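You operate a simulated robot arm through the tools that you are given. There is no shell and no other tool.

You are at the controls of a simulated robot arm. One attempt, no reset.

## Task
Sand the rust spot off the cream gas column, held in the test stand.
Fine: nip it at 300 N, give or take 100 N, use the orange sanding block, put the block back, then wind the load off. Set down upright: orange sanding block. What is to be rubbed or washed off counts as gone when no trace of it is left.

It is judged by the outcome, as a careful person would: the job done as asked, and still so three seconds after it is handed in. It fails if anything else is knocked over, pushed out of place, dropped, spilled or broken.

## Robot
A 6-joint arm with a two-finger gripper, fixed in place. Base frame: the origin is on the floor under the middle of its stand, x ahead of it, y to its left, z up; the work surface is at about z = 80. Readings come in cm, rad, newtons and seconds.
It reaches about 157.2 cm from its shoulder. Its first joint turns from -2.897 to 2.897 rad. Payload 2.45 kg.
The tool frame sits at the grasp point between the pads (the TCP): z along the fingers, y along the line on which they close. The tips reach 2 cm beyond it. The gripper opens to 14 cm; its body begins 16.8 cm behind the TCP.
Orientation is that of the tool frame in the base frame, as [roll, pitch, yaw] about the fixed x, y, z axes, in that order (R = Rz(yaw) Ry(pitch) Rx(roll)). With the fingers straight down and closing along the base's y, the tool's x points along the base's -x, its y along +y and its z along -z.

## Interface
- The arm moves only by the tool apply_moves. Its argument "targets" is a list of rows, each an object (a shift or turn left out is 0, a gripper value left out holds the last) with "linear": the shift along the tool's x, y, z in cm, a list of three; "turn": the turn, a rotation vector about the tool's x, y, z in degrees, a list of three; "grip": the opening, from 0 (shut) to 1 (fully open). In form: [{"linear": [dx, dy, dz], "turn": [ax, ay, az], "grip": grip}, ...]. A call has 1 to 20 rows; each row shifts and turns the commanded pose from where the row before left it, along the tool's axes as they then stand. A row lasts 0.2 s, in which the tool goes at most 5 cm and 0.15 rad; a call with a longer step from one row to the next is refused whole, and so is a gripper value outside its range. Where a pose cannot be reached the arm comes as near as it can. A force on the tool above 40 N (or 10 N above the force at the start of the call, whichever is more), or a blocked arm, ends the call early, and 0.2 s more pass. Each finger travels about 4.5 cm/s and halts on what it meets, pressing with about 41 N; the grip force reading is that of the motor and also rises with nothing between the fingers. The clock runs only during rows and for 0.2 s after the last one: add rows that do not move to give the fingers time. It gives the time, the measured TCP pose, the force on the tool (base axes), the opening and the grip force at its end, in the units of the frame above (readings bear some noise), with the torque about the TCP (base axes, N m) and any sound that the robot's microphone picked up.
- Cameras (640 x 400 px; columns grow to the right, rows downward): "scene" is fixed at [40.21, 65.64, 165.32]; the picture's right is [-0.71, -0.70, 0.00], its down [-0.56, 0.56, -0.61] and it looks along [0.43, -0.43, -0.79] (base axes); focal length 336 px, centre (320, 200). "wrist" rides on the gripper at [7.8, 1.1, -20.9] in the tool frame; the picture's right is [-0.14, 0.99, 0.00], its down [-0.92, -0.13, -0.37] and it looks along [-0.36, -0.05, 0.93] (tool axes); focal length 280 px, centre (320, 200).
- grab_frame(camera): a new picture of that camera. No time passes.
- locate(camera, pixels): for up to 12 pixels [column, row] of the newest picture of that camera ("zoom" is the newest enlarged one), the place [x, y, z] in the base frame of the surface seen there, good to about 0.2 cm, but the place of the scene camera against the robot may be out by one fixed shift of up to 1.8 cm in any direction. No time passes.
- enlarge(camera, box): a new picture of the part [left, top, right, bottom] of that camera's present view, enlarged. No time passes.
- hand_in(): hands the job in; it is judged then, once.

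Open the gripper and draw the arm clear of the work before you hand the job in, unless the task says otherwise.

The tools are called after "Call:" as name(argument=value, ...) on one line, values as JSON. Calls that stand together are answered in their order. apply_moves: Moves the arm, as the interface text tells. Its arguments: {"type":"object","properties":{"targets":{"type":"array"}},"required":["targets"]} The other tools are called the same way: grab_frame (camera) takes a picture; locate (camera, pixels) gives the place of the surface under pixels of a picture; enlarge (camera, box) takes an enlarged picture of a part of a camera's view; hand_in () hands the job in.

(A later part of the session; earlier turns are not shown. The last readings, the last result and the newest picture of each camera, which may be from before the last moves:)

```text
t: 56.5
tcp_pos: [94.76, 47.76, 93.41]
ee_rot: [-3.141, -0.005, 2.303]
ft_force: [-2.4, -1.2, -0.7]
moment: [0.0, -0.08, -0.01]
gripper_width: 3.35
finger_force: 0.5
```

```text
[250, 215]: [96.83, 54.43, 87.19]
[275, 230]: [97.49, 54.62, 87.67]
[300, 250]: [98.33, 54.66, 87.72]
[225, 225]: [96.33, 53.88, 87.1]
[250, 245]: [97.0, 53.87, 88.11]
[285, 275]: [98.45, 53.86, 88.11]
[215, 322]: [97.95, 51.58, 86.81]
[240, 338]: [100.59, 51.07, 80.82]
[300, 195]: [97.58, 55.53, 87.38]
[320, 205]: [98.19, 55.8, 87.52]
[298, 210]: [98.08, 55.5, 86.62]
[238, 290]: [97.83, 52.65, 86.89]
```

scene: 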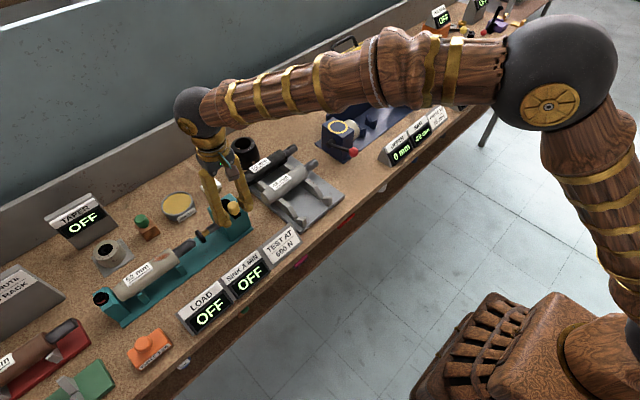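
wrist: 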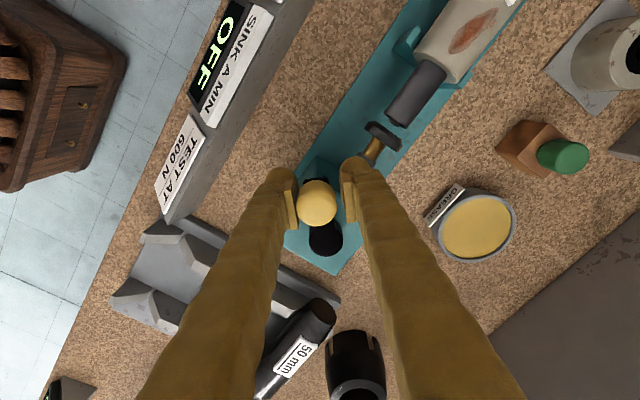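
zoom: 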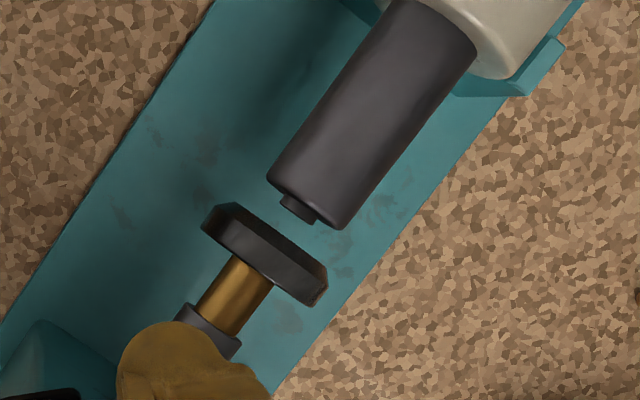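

Front face is now at y≈54.6 against 54.1 before: clockwise advances the ram, roughly 0.4–0.5 cm so far. I turn another 48° clockwise.

Call:
apply_moves(targets=[{"linear": [-0.048, 0.689, 0], "turn": [0, 0, 8]}, {"linear": [-0.048, 0.689, 0], "turn": [0, 0, 8]}, {"linear": [-0.048, 0.689, 0], "turn": [0, 0, 8]}, {"linear": [-0.048, 0.689, 0], "turn": [0, 0, 8]}, {"linear": [-0.048, 0.689, 0], "turn": [0, 0, 8]}, {"linear": [-0.048, 0.689, 0], "turn": [0, 0, 8]}, {}])

Call:
grab_frame(camera="wrist")

Call:
enlarge(camera="wrist", box=[270, 60, 410, 200])

Call:
grab_frame(camera="scene")

```text
t: 58.1
tcp_pos: [98.52, 48.78, 93.3]
ee_rot: [-3.136, -0.003, 1.465]
ft_force: [-2.3, 1.7, -0.4]
moment: [-0.03, -0.07, 0.0]
gripper_width: 3.38
finger_force: 0.9
```

```text
taken
```

wrist: 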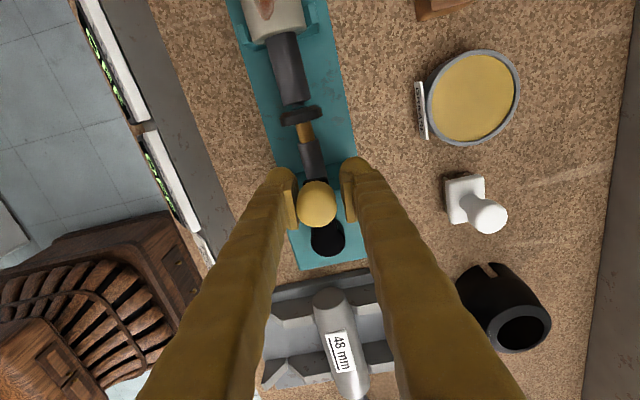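

```text
2.86 times, centred on (340, 130) of wrist
```

zoom: 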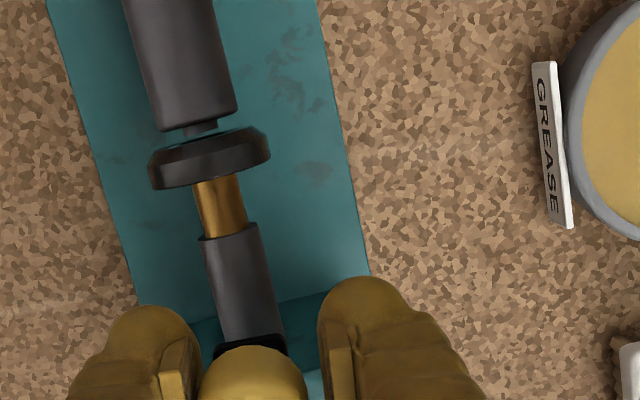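

```text
taken
```

scene: 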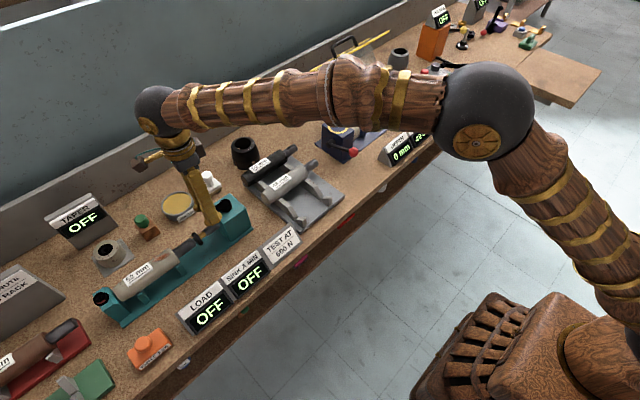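

The pad (zoom ~(210, 155)) is now close to the rod tip (200, 125). I measure the remaining gap.

Call:
locate(camera="zoom", pixels=[[205, 145], [210, 140], [215, 165], [210, 180], [225, 232], [200, 118], [190, 122], [202, 128], [225, 200]])

Call:
enlarge(camera="scene", box=[170, 210, 240, 270])

```text
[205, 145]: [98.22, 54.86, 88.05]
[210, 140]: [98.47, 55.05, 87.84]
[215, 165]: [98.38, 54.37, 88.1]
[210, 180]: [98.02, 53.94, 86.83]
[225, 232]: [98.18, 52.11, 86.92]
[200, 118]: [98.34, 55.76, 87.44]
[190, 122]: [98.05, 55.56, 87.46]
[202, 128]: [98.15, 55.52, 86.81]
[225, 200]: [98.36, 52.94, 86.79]
```

```text
6.67 times, centred on (205, 240) of scene
```

zoom: 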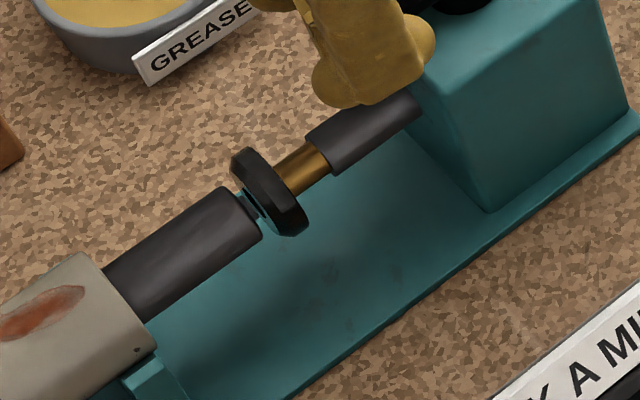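

About 0.3 cm is left before the rod's pin. To have plenty of wrist travel for the fine part, I open, rise above the knob and turn the gripper round by 180° (it is symmetric) before going on.

Call:
apply_moves(targets=[{"grip": 0.32}, {"grip": 0.32}, {"linear": [0, 0, -3]}, {"linear": [0, 0, -3]}, {"turn": [0, 0, -8.5]}, {"turn": [0, 0, -8.5]}, {"turn": [0, 0, -8.5]}, {"turn": [0, 0, -8.5]}, {"turn": [0, 0, -8.5]}, {"turn": [0, 0, -8.5]}, {"turn": [0, 0, -8.5]}, {"turn": [0, 0, -8.5]}, {"turn": [0, 0, -8.5]}, {"turn": [0, 0, -8.5]}, {"turn": [0, 0, -8.5]}, {"turn": [0, 0, -8.5]}, {"turn": [0, 0, -8.5]}, {"turn": [0, 0, -8.5]}, {"turn": [0, 0, -8.5]}, {"turn": [0, 0, -8.5]}])

Call:
apply_moves(targets=[{"turn": [0, 0, -8.5]}, {"turn": [0, 0, -8.5]}, {"turn": [0, 0, -8.5]}, {"turn": [0, 0, -8.5]}, {"turn": [0, 0, -8.5]}, {"turn": [0, 0, -1.5]}, {}])

Call:
grab_frame(camera="wrist")

Call:
grab_frame(camera="scene")

```text
t: 62.3
tcp_pos: [98.57, 48.65, 99.33]
ee_rot: [3.134, -0.002, -2.443]
ft_force: [-0.3, -0.1, 0.2]
moment: [0.03, 0.01, 0.02]
gripper_width: 4.48
finger_force: 0.1
```

```text
t: 63.9
tcp_pos: [98.35, 48.76, 99.32]
ee_rot: [3.137, 0.002, -1.672]
ft_force: [-0.2, -0.2, -0.8]
moment: [0.01, -0.01, -0.01]
gripper_width: 4.49
finger_force: 0.0
```

```text
taken
```

wrist: 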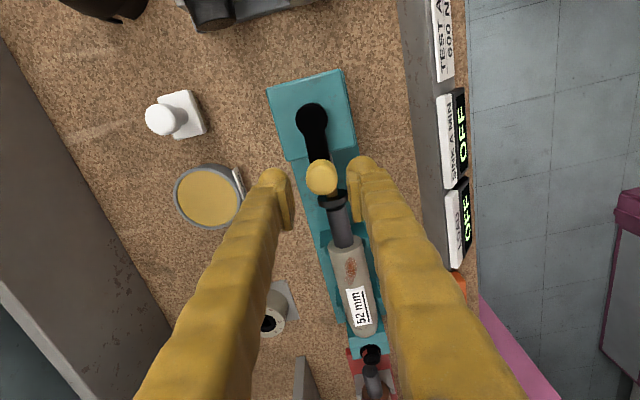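

```text
taken
```

scene: 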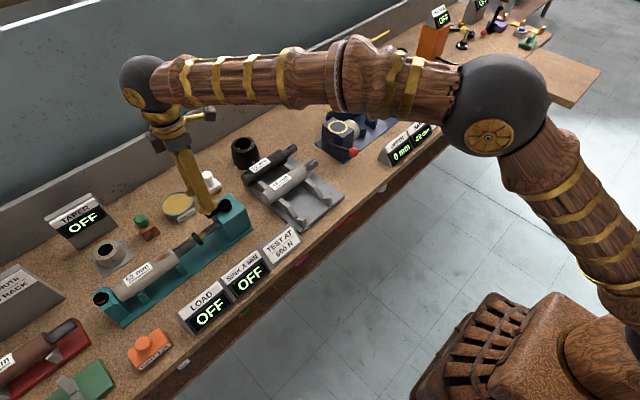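

The knob (321, 177) sits centred between the fingers. I lower back around it.

Call:
locate(camera="wrist", pixels=[[321, 177], [310, 170], [333, 170], [321, 165], [311, 118]])

Call:
apply_moves(targets=[{"linear": [0, 0, 2]}, {"linear": [0, 0, 2]}, {"linear": [0, 0, 2]}, {"grip": 0.23}, {"grip": 0.23}, {}])

Call:
grab_frame(camera="wrist")

```text
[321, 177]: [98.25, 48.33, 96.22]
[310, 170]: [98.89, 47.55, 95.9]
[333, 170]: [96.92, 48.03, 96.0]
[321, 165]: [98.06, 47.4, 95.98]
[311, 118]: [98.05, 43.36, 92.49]
```

```text
t: 65.3
tcp_pos: [98.42, 48.83, 93.5]
ee_rot: [3.136, 0.001, -1.675]
ft_force: [1.4, -0.4, -0.1]
moment: [0.02, 0.02, 0.04]
gripper_width: 3.23
finger_force: 0.1
```

```text
taken
```

wrist: 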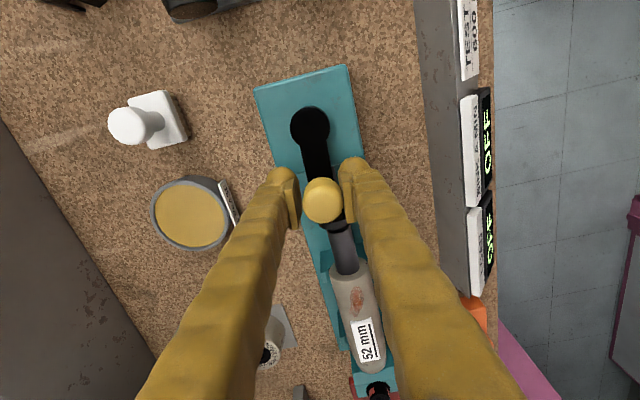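

Caged again at yaw −1.675. I continue clockwise 20° in small steps and look at the load display.

Call:
apply_moves(targets=[{"linear": [0.012, -0.345, 0], "turn": [0, 0, 4]}, {"linear": [0.012, -0.345, 0], "turn": [0, 0, 4]}, {"linear": [0.012, -0.345, 0], "turn": [0, 0, 4]}, {"linear": [0.012, -0.345, 0], "turn": [0, 0, 4]}, {"linear": [0.012, -0.345, 0], "turn": [0, 0, 4]}, {}])

Call:
enlarge(camera="scene", box=[80, 180, 310, 340])

Call:
enlarge(camera="scene", box=[170, 210, 240, 270])

```text
t: 66.7
tcp_pos: [100.1, 48.27, 93.34]
ee_rot: [3.136, 0.0, -2.026]
ft_force: [-2.0, 2.4, -0.1]
moment: [-0.05, -0.12, 0.01]
gripper_width: 3.39
finger_force: 0.7
```

```text
2.50 times, centred on (195, 260) of scene
```

zoom: 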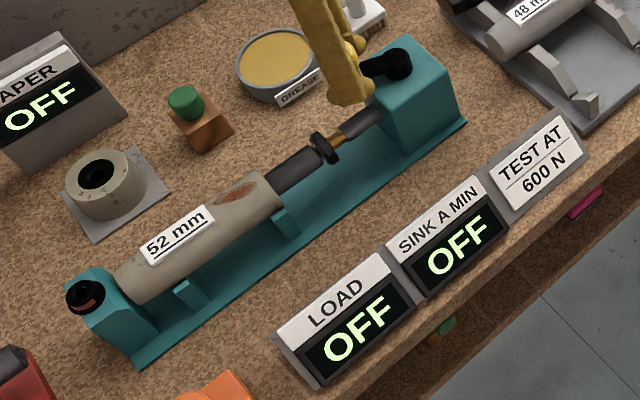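

```text
6.67 times, centred on (205, 240) of scene
```

zoom: 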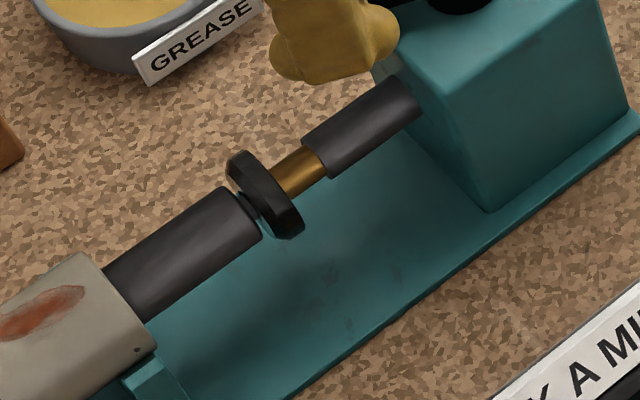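

The pad has nearly reached the pin; load still OFF, crank force still ~3 N. I continue 16° clockwise.

Call:
apply_moves(targets=[{"linear": [0.012, -0.345, 0], "turn": [0, 0, 4]}, {"linear": [0.012, -0.345, 0], "turn": [0, 0, 4]}, {"linear": [0.012, -0.345, 0], "turn": [0, 0, 4]}, {"linear": [0.012, -0.345, 0], "turn": [0, 0, 4]}, {}])

Call:
enlarge(camera="scene", box=[80, 180, 310, 340])

Call:
enlarge(camera="scene", box=[170, 210, 240, 270])

```text
t: 67.9
tcp_pos: [101.21, 47.57, 93.33]
ee_rot: [3.137, -0.001, -2.304]
ft_force: [-2.2, 3.8, -0.4]
moment: [-0.09, -0.03, -0.03]
gripper_width: 3.41
finger_force: 1.9
```

```text
2.50 times, centred on (195, 260) of scene
```

zoom: 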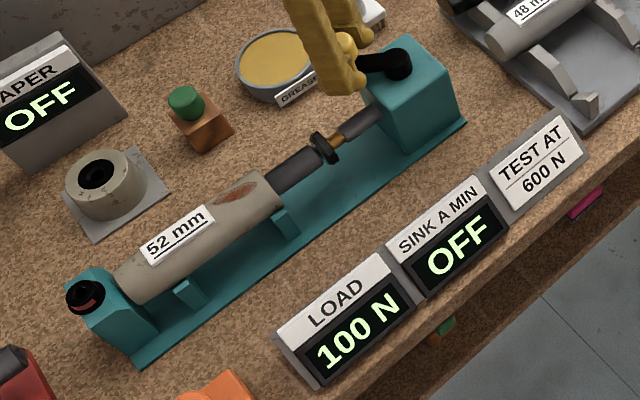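

```text
6.67 times, centred on (205, 240) of scene
```

zoom: 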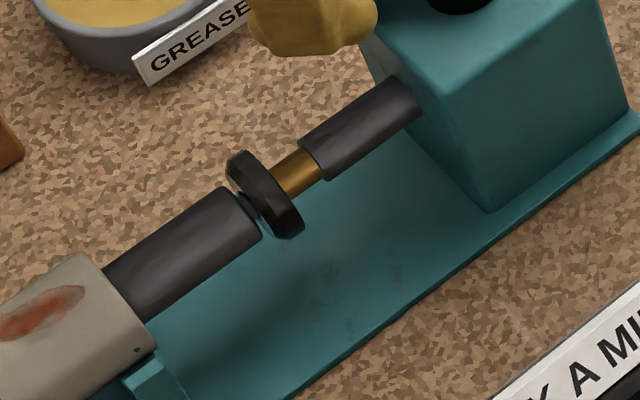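

The LOAD display came alive at 100 N. I continue in two 3° steps and read again.

Call:
apply_moves(targets=[{"linear": [0.007, -0.259, 0], "turn": [0, 0, 3]}, {"linear": [0.007, -0.259, 0], "turn": [0, 0, 3]}, {}])

Call:
enlarge(camera="scene", box=[160, 220, 310, 350])

```text
t: 68.7
tcp_pos: [101.62, 47.22, 93.28]
ee_rot: [3.137, -0.003, -2.409]
ft_force: [-0.7, 3.8, 0.5]
moment: [-0.06, -0.02, -0.02]
gripper_width: 3.41
finger_force: 1.1
```

```text
3.08 times, centred on (235, 285) of scene
```

zoom: 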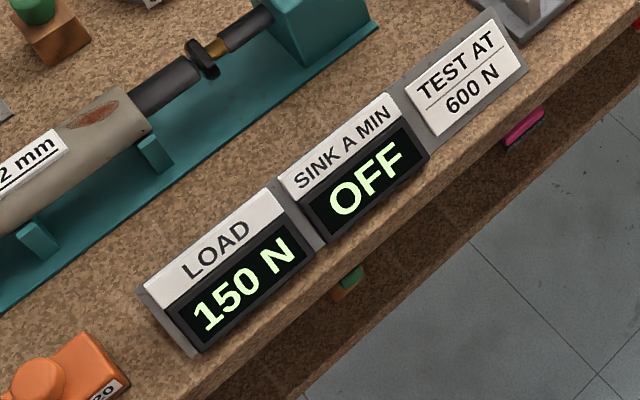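

150 N after 6° more, i.e. about 8 N per degree. I turn 18° further for about 300 N.

Call:
apply_moves(targets=[{"linear": [0.007, -0.259, 0], "turn": [0, 0, 3]}, {"linear": [0.007, -0.259, 0], "turn": [0, 0, 3]}, {"linear": [0.007, -0.259, 0], "turn": [0, 0, 3]}, {"linear": [0.007, -0.259, 0], "turn": [0, 0, 3]}, {"linear": [0.007, -0.259, 0], "turn": [0, 0, 3]}, {}])

Call:
enlarge(camera="scene", box=[160, 220, 310, 350])

```text
t: 70.1
tcp_pos: [102.32, 46.18, 93.32]
ee_rot: [3.137, -0.005, -2.671]
ft_force: [-1.4, 2.9, 0.6]
moment: [-0.08, 0.0, 0.0]
gripper_width: 3.43
finger_force: 0.9
```

```text
3.08 times, centred on (235, 285) of scene
```

zoom: 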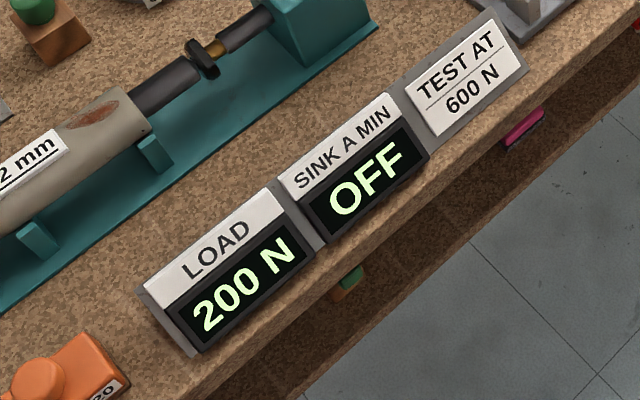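

200 N (the display seems to go in 50 N steps). I turn 20° more and read.

Call:
apply_moves(targets=[{"linear": [0.012, -0.345, 0], "turn": [0, 0, 4]}, {"linear": [0.012, -0.345, 0], "turn": [0, 0, 4]}, {"linear": [0.012, -0.345, 0], "turn": [0, 0, 4]}, {"linear": [0.012, -0.345, 0], "turn": [0, 0, 4]}, {"linear": [0.012, -0.345, 0], "turn": [0, 0, 4]}, {}])

Call:
enlarge(camera="scene", box=[160, 220, 310, 350])

```text
t: 71.5
tcp_pos: [102.8, 44.54, 93.24]
ee_rot: [3.139, -0.006, -3.021]
ft_force: [1.3, 4.3, -0.2]
moment: [-0.09, 0.03, -0.05]
gripper_width: 3.43
finger_force: 0.8
```

```text
3.08 times, centred on (235, 285) of scene
```

zoom: 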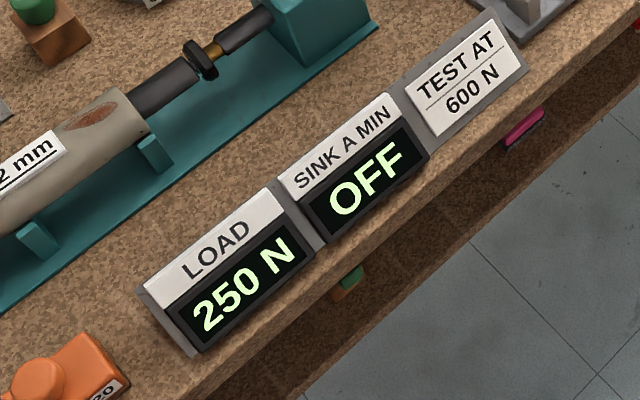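

250 N. I turn 16° more.

Call:
apply_moves(targets=[{"linear": [0.012, -0.345, 0], "turn": [0, 0, 4]}, {"linear": [0.012, -0.345, 0], "turn": [0, 0, 4]}, {"linear": [0.012, -0.345, 0], "turn": [0, 0, 4]}, {"linear": [0.012, -0.345, 0], "turn": [0, 0, 4]}, {}])

Call:
enlarge(camera="scene", box=[160, 220, 310, 350])

Call:
grab_frame(camera="wrist")

```text
t: 72.7
tcp_pos: [102.76, 43.21, 93.35]
ee_rot: [3.14, -0.007, 2.984]
ft_force: [1.0, 3.1, -0.2]
moment: [-0.09, 0.02, -0.05]
gripper_width: 3.4
finger_force: 1.5
```

```text
3.08 times, centred on (235, 285) of scene
```

zoom: 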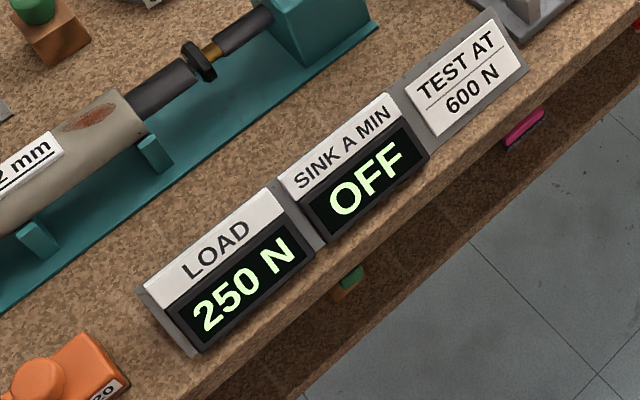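

```text
taken
```

wrist: 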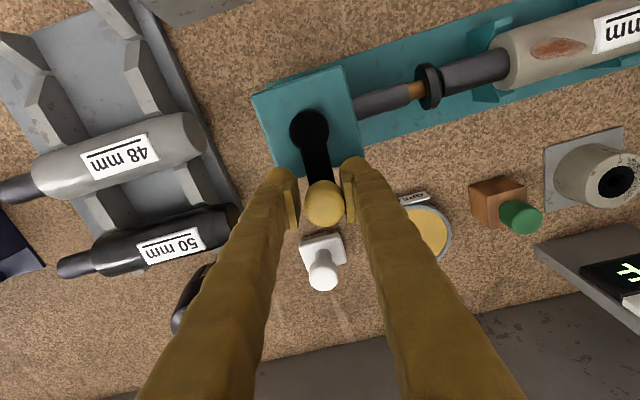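

Still 250 N displayed. I check the white brush's place near the knob's path ((322, 262) in the wrist view) and then go on 8°.

Call:
locate(camera="wrist", pixels=[[322, 275], [322, 250], [323, 238], [430, 230], [323, 200], [308, 130]])

Call:
apply_moves(targets=[{"linear": [0.012, -0.345, 0], "turn": [0, 0, 4]}, {"linear": [0.012, -0.345, 0], "turn": [0, 0, 4]}, {}])

Call:
enlarge(camera="scene", box=[160, 220, 310, 350])

```text
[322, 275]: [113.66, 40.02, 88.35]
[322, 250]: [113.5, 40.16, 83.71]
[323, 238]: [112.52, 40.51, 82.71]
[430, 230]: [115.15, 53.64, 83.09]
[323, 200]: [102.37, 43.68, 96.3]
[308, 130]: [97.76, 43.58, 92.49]
```

```text
t: 73.5
tcp_pos: [102.64, 42.37, 93.17]
ee_rot: [-3.141, -0.007, 2.844]
ft_force: [0.6, 3.8, 1.3]
moment: [-0.07, 0.0, 0.01]
gripper_width: 3.39
finger_force: 1.7
```

```text
3.08 times, centred on (235, 285) of scene
```

zoom: 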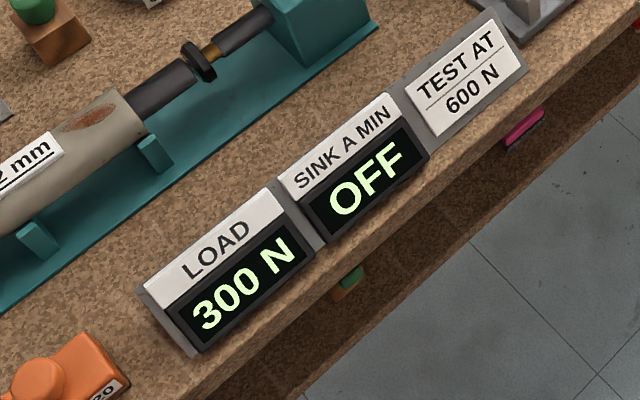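

300 N. I add 4° for margin, then open the fingers, rise off the knob and confirm the load holds.

Call:
apply_moves(targets=[{"linear": [0.012, -0.345, 0], "turn": [0, 0, 4]}, {}, {"grip": 0.32}, {"grip": 0.32}, {"linear": [0, 0, -3]}, {"linear": [0, 0, -4]}, {"linear": [0, 0, -4]}, {}])

Call:
grab_frame(camera="scene")

Call:
enlarge(camera="scene", box=[80, 180, 310, 340])

Call:
grab_frame(camera="wrist")

```text
t: 75.3
tcp_pos: [102.52, 41.9, 104.54]
ee_rot: [3.142, -0.004, 2.777]
ft_force: [0.3, 0.0, 0.0]
moment: [0.02, 0.01, 0.02]
gripper_width: 4.49
finger_force: 0.2
```

```text
taken
```

scene: 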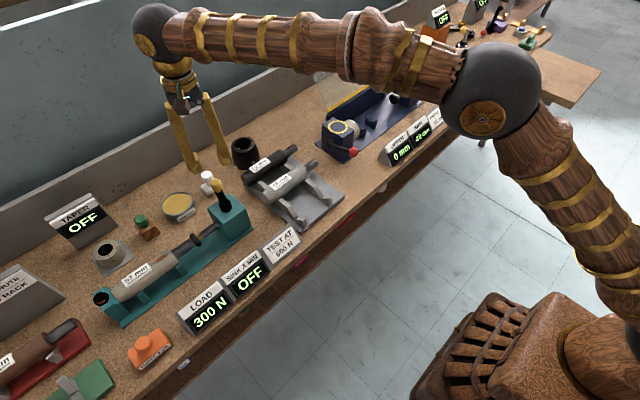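

```text
2.50 times, centred on (195, 260) of scene
```

zoom: 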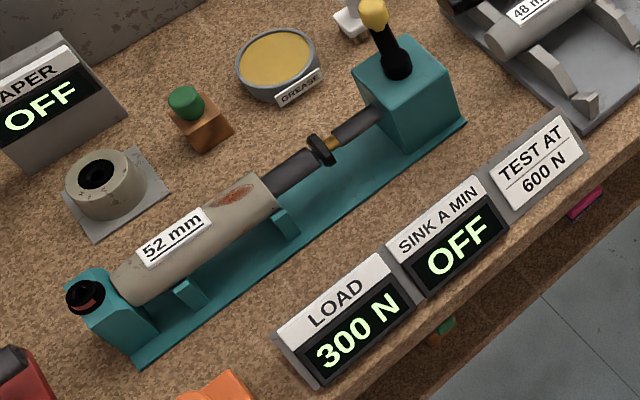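

```text
taken
```

wrist: 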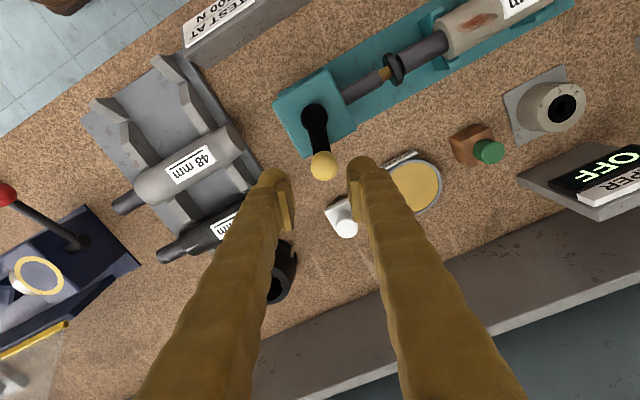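

The load holds at 300 N. Before taking the block, I look at the fingers' pads to know where along the finger they grip.

Call:
enlarge(camera="scene", box=[150, 80, 240, 180])

Call:
enlarge(camera="wrist", box=[250, 140, 390, 260])

```text
4.00 times, centred on (195, 130) of scene
```

zoom: 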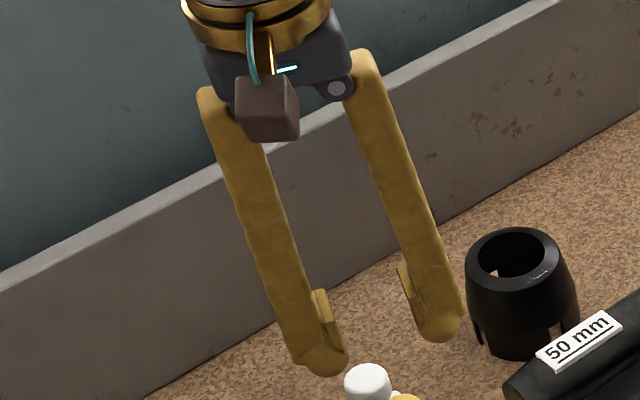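

```text
3.33 times, centred on (320, 200) of wrist
```

zoom: 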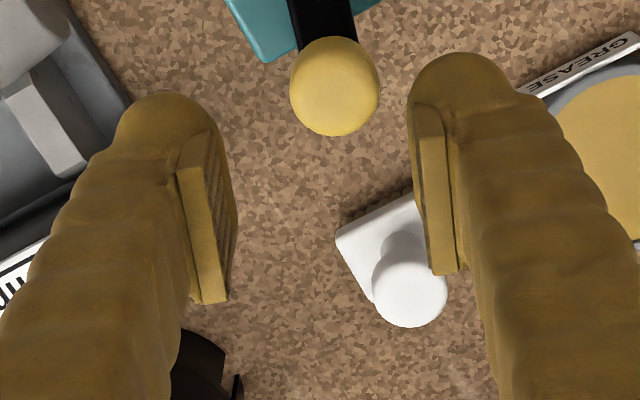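

Pads run from about 0.6 cm beyond the TCP upward. I will take the sanding block by its long sides (5 cm across x), so I turn the gripper to yaw 1.57 and move to view the block.

Call:
apply_moves(targets=[{"turn": [0, 0, 8.5]}, {"turn": [0, 0, 8.5]}, {"turn": [0, 0, 8.5]}, {"turn": [0, 0, 8.5]}, {"turn": [0, 0, 8.5]}, {"turn": [0, 0, 8.5]}, {"turn": [0, 0, 8.5]}, {"turn": [0, 0, 8.5]}, {"turn": [0, 0, 1.1]}, {"linear": [3.6, -2.2, 0], "grip": 0.6}, {"linear": [3.6, -2.2, 0], "grip": 0.6}, {"linear": [3.6, -2.2, 0], "grip": 0.6}, {"linear": [3.6, -2.2, 0], "grip": 0.6}, {"linear": [3.6, -2.2, 0], "grip": 0.6}, {"linear": [3.6, -2.2, 0], "grip": 0.6}, {"linear": [3.6, -2.2, 0], "grip": 0.6}, {"linear": [3.6, -2.2, 0], "grip": 0.6}, {"linear": [3.6, -2.2, 0], "grip": 0.6}, {}])

Call:
grab_frame(camera="wrist")

Call:
enlarge(camera="wrist", box=[240, 20, 400, 180])

```text
t: 79.3
tcp_pos: [82.7, 74.61, 104.41]
ee_rot: [-3.136, -0.002, 1.569]
ft_force: [-0.3, 0.7, -0.3]
moment: [0.03, -0.03, 0.02]
gripper_width: 8.43
finger_force: 0.1
```

```text
taken
```

wrist: 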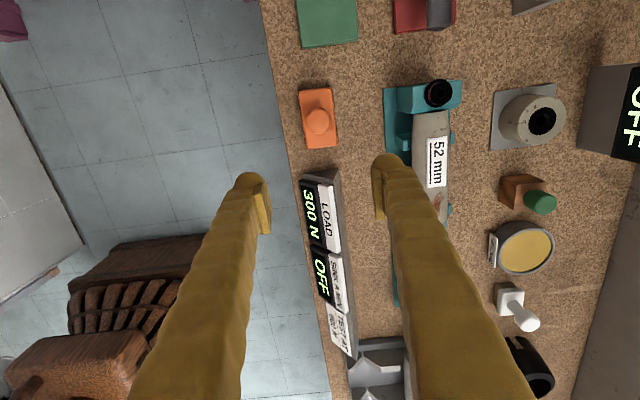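

```text
2.50 times, centred on (320, 100) of wrist
```

zoom: 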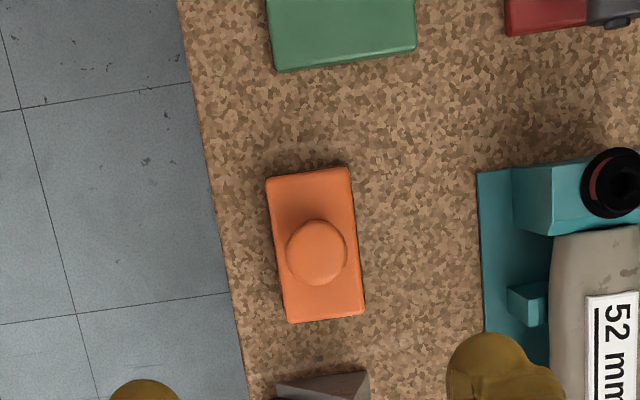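

The block is square to the axes. I measure its corners and knob.

Call:
locate(camera="zoom", pixels=[[272, 185], [345, 175], [290, 315], [360, 305], [318, 240], [290, 250], [345, 250], [318, 280], [318, 222], [275, 240], [357, 250], [310, 180]])

```text
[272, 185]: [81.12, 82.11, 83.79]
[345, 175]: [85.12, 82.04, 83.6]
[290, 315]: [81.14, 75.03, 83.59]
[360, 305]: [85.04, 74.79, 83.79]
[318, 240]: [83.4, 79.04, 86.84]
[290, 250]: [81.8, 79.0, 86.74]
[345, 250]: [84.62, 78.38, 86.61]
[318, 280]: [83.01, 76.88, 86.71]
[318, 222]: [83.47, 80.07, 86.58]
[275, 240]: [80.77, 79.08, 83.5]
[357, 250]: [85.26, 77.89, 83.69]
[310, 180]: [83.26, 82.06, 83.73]
```

Block: x 80.7–85.5, y 74.5–82.4, top z 83.75. I descend with a 7 cm opening around its sides to tips 0.5 cm above the bench.

Call:
apply_moves(targets=[{"linear": [3.85, 0.4, 2], "grip": 0.5}, {"linear": [0, 0, 4.5], "grip": 0.5}, {"linear": [0, 0, 4.5], "grip": 0.5}, {"linear": [0, 0, 4.5], "grip": 0.5}, {"linear": [0, 0, 2.5], "grip": 0.5}, {}])

Call:
grab_frame(camera="wrist")

```text
t: 80.7
tcp_pos: [83.37, 78.19, 86.5]
ee_rot: [-3.137, -0.002, 1.569]
ft_force: [-0.7, -0.2, 0.0]
moment: [-0.01, 0.02, 0.03]
gripper_width: 7.0
finger_force: 0.0
```

```text
taken
```

wrist: 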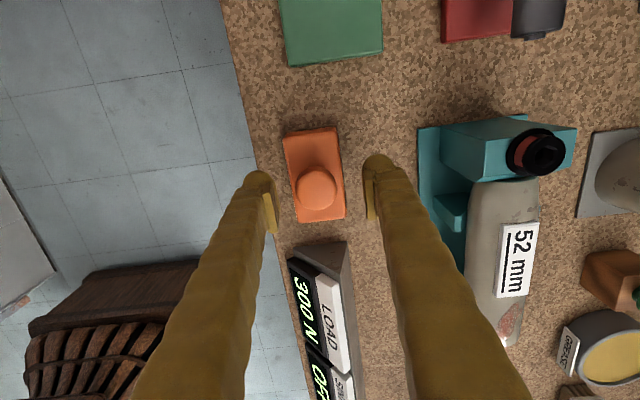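

Aligned, load still 300 N. I nudge to the block's centre and descend the last 4 cm.

Call:
apply_moves(targets=[{"linear": [0.25, -0.25, 1.5]}, {"linear": [0, 0, 1.5]}, {"linear": [0, 0, 0.9]}, {}])

Call:
grab_frame(camera="wrist")

```text
t: 81.7
tcp_pos: [82.96, 78.64, 82.67]
ee_rot: [-3.136, -0.002, 1.568]
ft_force: [0.6, -0.3, 0.1]
moment: [-0.02, -0.01, 0.01]
gripper_width: 7.02
finger_force: 0.1
```

```text
taken
```

wrist: 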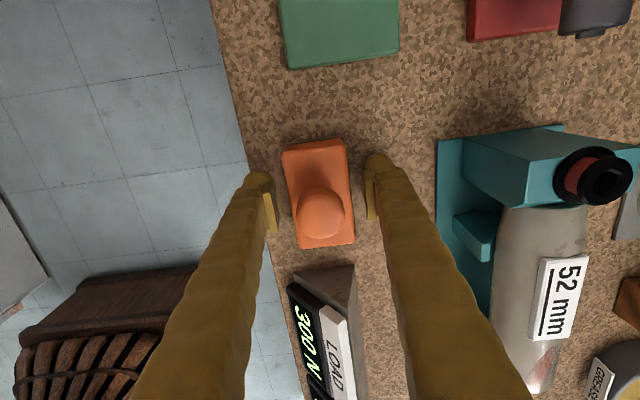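

Centred. I close on the block's sides.

Call:
apply_moves(targets=[{"grip": 0.25}, {"grip": 0.25}, {"grip": 0.25}, {"grip": 0.25}])

Call:
grab_frame(camera="wrist")

```text
t: 82.7
tcp_pos: [82.94, 78.58, 82.54]
ee_rot: [-3.136, -0.002, 1.569]
ft_force: [0.5, 0.5, 0.7]
moment: [0.0, -0.05, 0.02]
gripper_width: 4.66
finger_force: 40.7
```

```text
taken
```

wrist: 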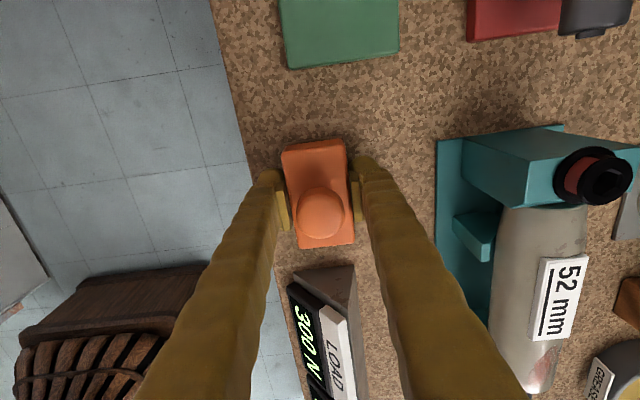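

Gripped (4.66 cm, 41 N). I note this pose (82.95, 78.55, 82.5) for putting it back, and lift gently.

Call:
apply_moves(targets=[{"linear": [0, 0, -0.4]}, {"linear": [0, 0, -0.8]}, {"linear": [0, 0, -1.5]}, {}])

Call:
grab_frame(camera="wrist")

Call:
enlarge(camera="scene", box=[80, 270, 240, 390])

```text
t: 83.7
tcp_pos: [83.14, 78.68, 85.32]
ee_rot: [-3.135, 0.0, 1.568]
ft_force: [0.0, 0.2, -0.9]
moment: [-0.01, 0.01, 0.01]
gripper_width: 4.66
finger_force: 40.8
```

```text
taken
```

wrist: 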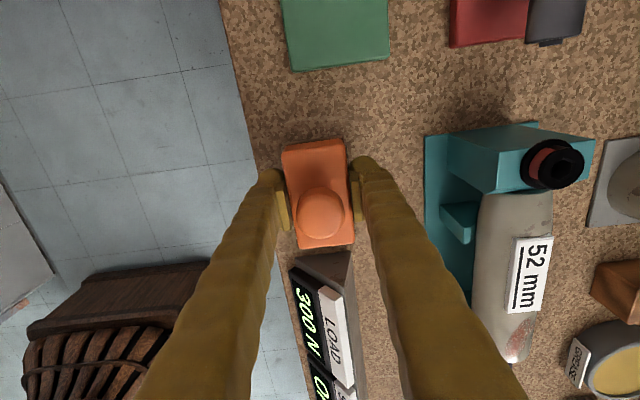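

```text
3.33 times, centred on (160, 330) of scene
```

zoom: 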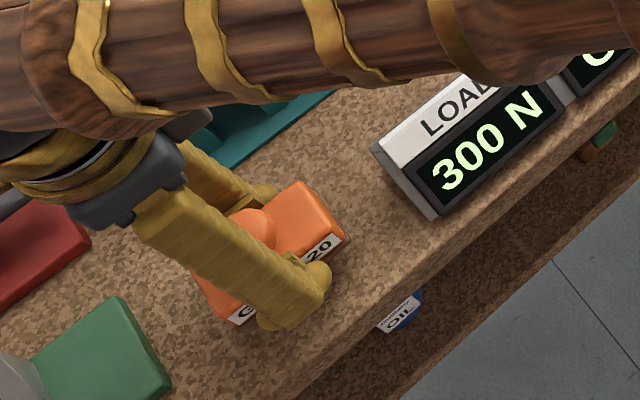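

Held firmly. I rise and locate the rust spot (seen near (520, 340)).

Call:
apply_moves(targets=[{"linear": [0, 0, -3]}, {"linear": [0, 0, -4]}, {"linear": [-1, 0, -4]}, {"linear": [-2, 0, -2]}, {}])

Call:
grab_frame(camera="wrist")

Call:
enlarge(camera="wrist", box=[370, 60, 510, 260])

```text
t: 84.9
tcp_pos: [83.04, 75.66, 98.16]
ee_rot: [-3.137, -0.001, 1.571]
ft_force: [0.3, 0.1, -1.7]
moment: [-0.02, 0.03, 0.01]
gripper_width: 4.67
finger_force: 40.6
```

```text
taken
```

wrist: 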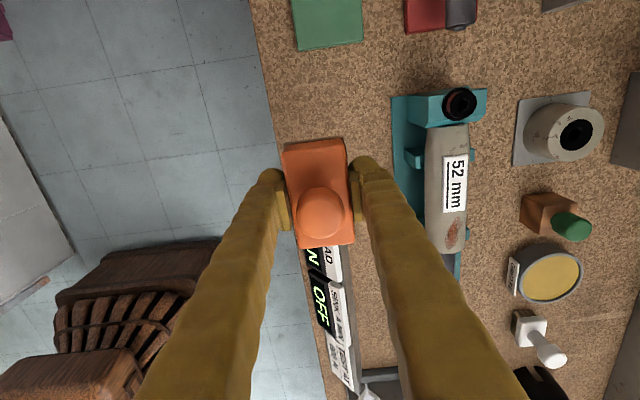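

```text
2.00 times, centred on (440, 160) of wrist
```

zoom: 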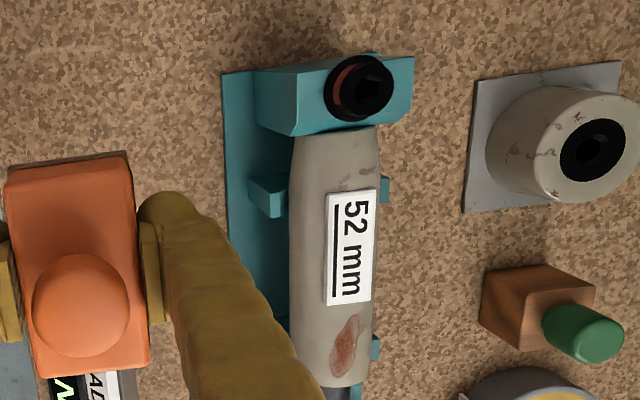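

Call:
locate(camera="zoom", pixels=[[360, 318], [345, 375], [335, 355], [360, 345], [348, 345], [352, 330], [342, 378], [330, 290], [340, 140], [345, 385], [352, 310], [368, 345]])

```text
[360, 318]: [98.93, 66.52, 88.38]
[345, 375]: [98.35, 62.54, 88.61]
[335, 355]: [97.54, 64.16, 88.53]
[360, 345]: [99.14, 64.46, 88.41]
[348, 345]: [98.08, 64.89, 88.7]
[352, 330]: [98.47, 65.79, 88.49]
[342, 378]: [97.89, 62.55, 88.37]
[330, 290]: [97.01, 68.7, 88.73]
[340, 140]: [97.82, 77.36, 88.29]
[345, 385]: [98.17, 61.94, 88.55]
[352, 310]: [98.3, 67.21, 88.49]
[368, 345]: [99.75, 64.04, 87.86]
```

Rust in the stand: y 62.4–66.6, x 97.5–99.2 on the top of the column (top z 88.65); the label begins at y≈67.5, which I'll keep the block off. I move the block above the spot.

Call:
apply_moves(targets=[{"linear": [-2.64, 3.04, 0.24]}, {"linear": [-2.64, 3.04, 0.24]}, {"linear": [-2.64, 3.04, 0.24]}, {"linear": [-2.64, 3.04, 0.24]}, {"linear": [-2.64, 3.04, 0.24]}, {}])

Call:
grab_frame(camera="wrist")

Call:
enlarge(camera="scene", box=[80, 180, 310, 340])

```text
t: 86.3
tcp_pos: [98.25, 62.44, 96.98]
ee_rot: [-3.137, -0.001, 1.569]
ft_force: [0.1, 1.0, -0.5]
moment: [-0.02, -0.01, -0.01]
gripper_width: 4.69
finger_force: 41.1
```

```text
taken
```

wrist: 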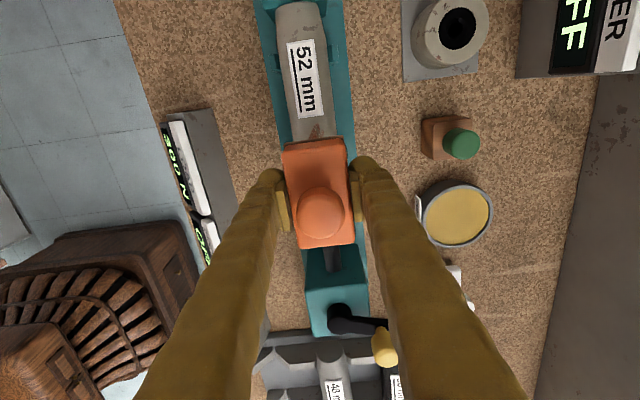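

```text
2.50 times, centred on (195, 260) of scene
```

zoom: 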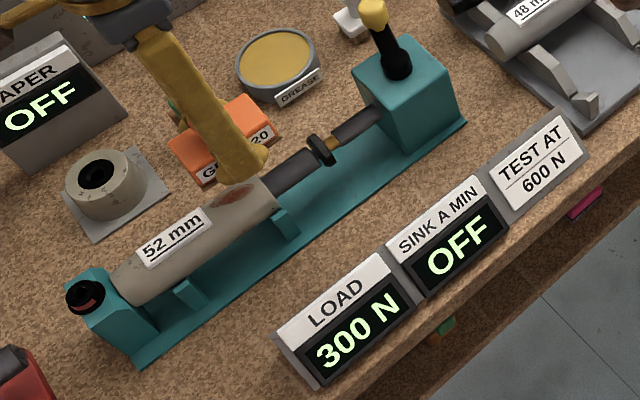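

The block is over the rust. I lower to just above contact, with block centre y≈63.3, then press lightly.

Call:
apply_moves(targets=[{"linear": [0.4, -0.1, 2.5]}, {"linear": [0.4, 0, 2]}, {"linear": [0, 0, 0.9]}, {"linear": [0, 0, 0.3]}, {}])

```text
t: 87.5
tcp_pos: [97.97, 63.28, 91.23]
ee_rot: [-3.136, -0.001, 1.57]
ft_force: [0.3, 0.5, -0.5]
moment: [-0.01, -0.03, 0.02]
gripper_width: 4.68
finger_force: 40.9
```

Not touching yet at z 91.23. I press down in 0.1 cm steps.

Call:
apply_moves(targets=[{"linear": [0, 0.1, 0.1]}, {"linear": [0, 0, 0.1]}, {}])

```text
t: 88.3
tcp_pos: [98.09, 63.27, 91.02]
ee_rot: [-3.136, -0.003, 1.569]
ft_force: [-0.2, -0.8, -1.2]
moment: [0.02, -0.02, 0.01]
gripper_width: 4.69
finger_force: 40.7
```

Call:
apply_moves(targets=[{"linear": [0, 0, 0.1]}, {"linear": [0, 0, 0.1]}, {}])

```text
t: 89.1
tcp_pos: [98.06, 63.29, 91.06]
ee_rot: [-3.137, -0.003, 1.571]
ft_force: [-4.8, -3.6, 20.9]
moment: [-0.04, 0.12, 0.04]
gripper_width: 4.67
finger_force: 40.6
```

Contact at z≈91.05 with 21 N. I ease off slightly and stroke along the column, between centre y 63.3 and 60.9.

Call:
apply_moves(targets=[{"linear": [0, 0, -0.07]}, {"linear": [-0.6, 0, 0]}, {"linear": [-0.6, 0, 0]}, {"linear": [-0.6, 0, 0]}, {"linear": [-0.6, 0, 0]}, {"linear": [0.6, 0, 0]}, {"linear": [0.6, 0, 0]}, {"linear": [0.6, 0, 0]}, {"linear": [0.6, 0, 0]}, {}])

Call:
grab_frame(camera="wrist")

Call:
enlarge(camera="scene", box=[80, 180, 310, 340])

```text
t: 91.3
tcp_pos: [98.14, 63.2, 91.01]
ee_rot: [-3.138, 0.0, 1.569]
ft_force: [-0.5, -12.5, 28.0]
moment: [-0.22, 0.05, 0.02]
gripper_width: 4.69
finger_force: 41.2
```

```text
taken
```

wrist: 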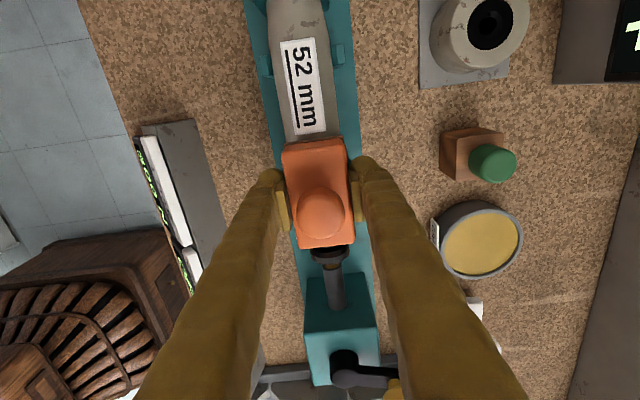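

```text
2.50 times, centred on (195, 260) of scene
```

zoom: 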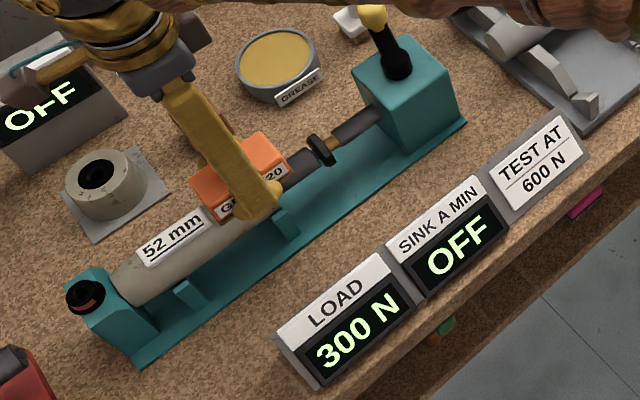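

Normal force ~28 N with steady friction; load still 300 N. I do two more stroke cycles, then lift away to look.

Call:
apply_moves(targets=[{"linear": [-0.6, 0, -0.05]}, {"linear": [-0.6, 0, 0]}, {"linear": [-0.6, 0, 0]}, {"linear": [-0.6, 0, 0]}, {"linear": [0.6, 0, 0]}, {"linear": [0.6, 0, 0]}, {"linear": [0.6, 0, 0]}, {"linear": [0.6, 0, 0]}, {"linear": [-0.6, 0, 0]}, {"linear": [-0.6, 0, 0]}, {"linear": [-0.6, 0, 0]}, {"linear": [-0.6, 0, 0]}, {"linear": [0.6, 0, 0]}, {"linear": [0.6, 0, 0]}, {"linear": [0.6, 0, 0]}, {"linear": [0.6, 0, 0]}, {}])

Call:
apply_moves(targets=[{"linear": [0, 0, -2]}, {"linear": [0, -3, -2]}, {"linear": [0, -4.5, 0]}, {"linear": [0, -3, 0]}, {}])

Call:
grab_frame(camera="wrist")

Call:
enlarge(camera="wrist", box=[380, 80, 480, 240])

Call:
enlarge(camera="scene", box=[100, 200, 250, 320])

```text
t: 94.9
tcp_pos: [98.03, 63.22, 90.91]
ee_rot: [-3.136, -0.001, 1.57]
ft_force: [-1.0, -1.0, 1.5]
moment: [-0.08, -0.02, 0.02]
gripper_width: 4.69
finger_force: 40.7
```

```text
t: 96.1
tcp_pos: [87.5, 63.28, 95.01]
ee_rot: [-3.136, -0.001, 1.569]
ft_force: [-0.7, -0.4, -0.8]
moment: [0.01, -0.01, -0.02]
gripper_width: 4.64
finger_force: 40.9
```

```text
taken
```

wrist: 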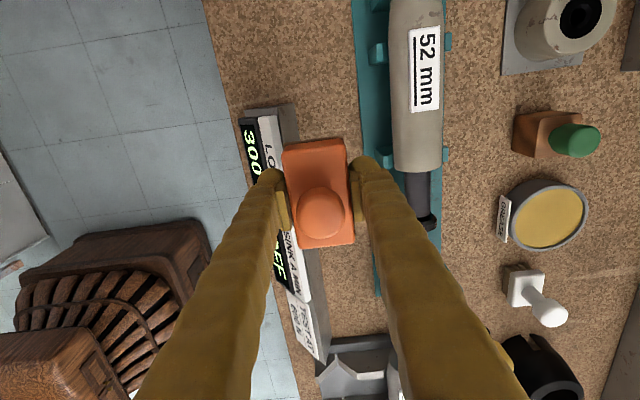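

```text
2.50 times, centred on (430, 160) of wrist
```

zoom: 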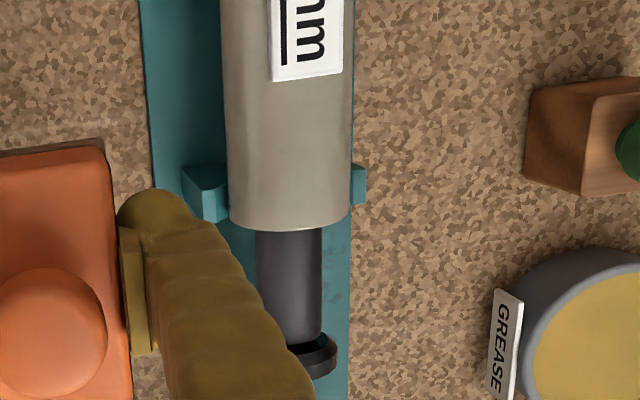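

```text
3.33 times, centred on (175, 260) of scene
```

zoom: 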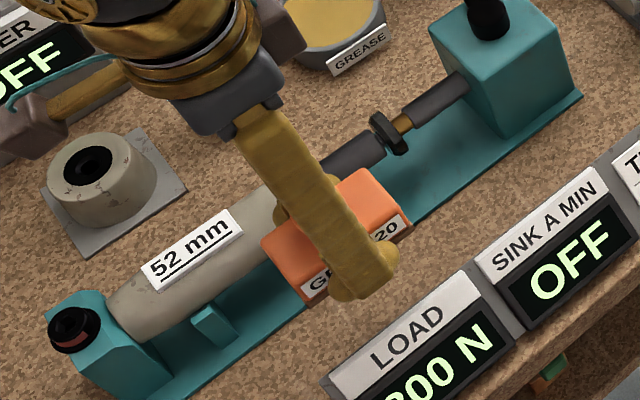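

The rust spot looks gone. I zoom in closely on the sanded area to check for any trace.

Call:
enlarge(camera="wrist", box=[385, 100, 450, 180])

Call:
locate(camera="wrist", pixels=[[418, 168], [420, 135], [435, 150], [398, 150], [422, 108]])

```text
5.00 times, centred on (418, 140) of wrist
```

zoom: 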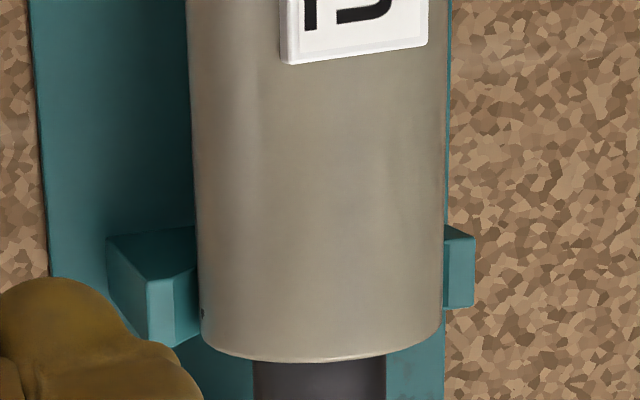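

```text
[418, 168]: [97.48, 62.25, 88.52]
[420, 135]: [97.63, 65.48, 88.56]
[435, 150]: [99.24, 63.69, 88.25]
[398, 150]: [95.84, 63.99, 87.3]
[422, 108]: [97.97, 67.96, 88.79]
```

No trace visible from this side. I also look from above and the far side: I swing the block (kept high) past the ram side so the spot shows beyond the fingers.

Call:
apply_moves(targets=[{"linear": [-2, 0, -2]}, {"linear": [-3, 2, 0]}, {"linear": [-2.5, 3.5, 0]}, {"linear": [0, 4.5, 0]}, {"linear": [0, 4.5, 0]}, {}])

Call:
grab_frame(camera="wrist")

Call:
enlarge(camera="wrist", box=[240, 40, 340, 140])

Call:
enlarge(camera="scene", box=[130, 220, 210, 290])

```text
t: 97.5
tcp_pos: [102.22, 55.93, 96.66]
ee_rot: [-3.136, -0.003, 1.569]
ft_force: [-0.3, 0.1, -1.5]
moment: [-0.01, 0.0, 0.02]
gripper_width: 4.67
finger_force: 41.3
```

```text
taken
```

wrist: 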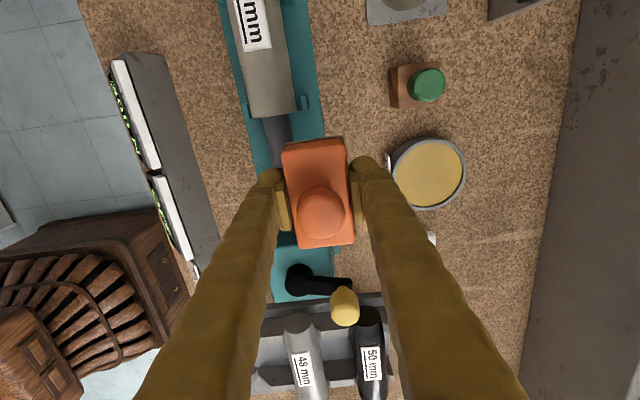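

```text
4.00 times, centred on (290, 90) of wrist
```

zoom: 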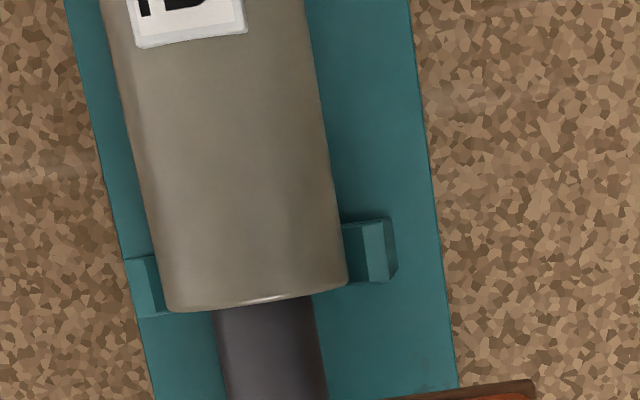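

```text
5.71 times, centred on (170, 255) of scene
```

zoom: 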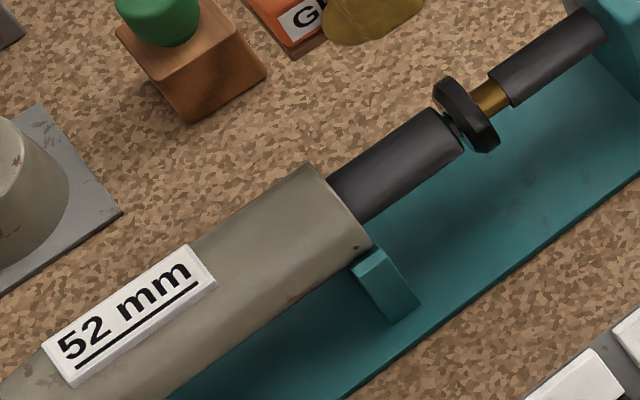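

Clean from both views. I take one closer look at the column's lower front side where the scene zoom shows a faint brownish tint.

Call:
enlarge(camera="scene", box=[145, 240, 190, 285])

Call:
enlarge(camera="scene", box=[100, 250, 170, 310])

```text
8.89 times, centred on (168, 262) of scene
```

zoom: 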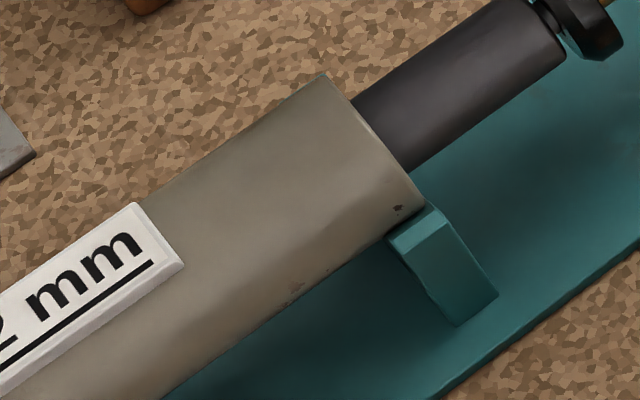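

```text
6.67 times, centred on (135, 280) of scene
```

zoom: 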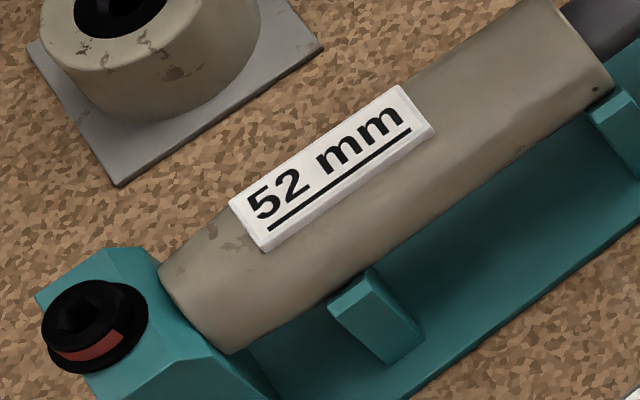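

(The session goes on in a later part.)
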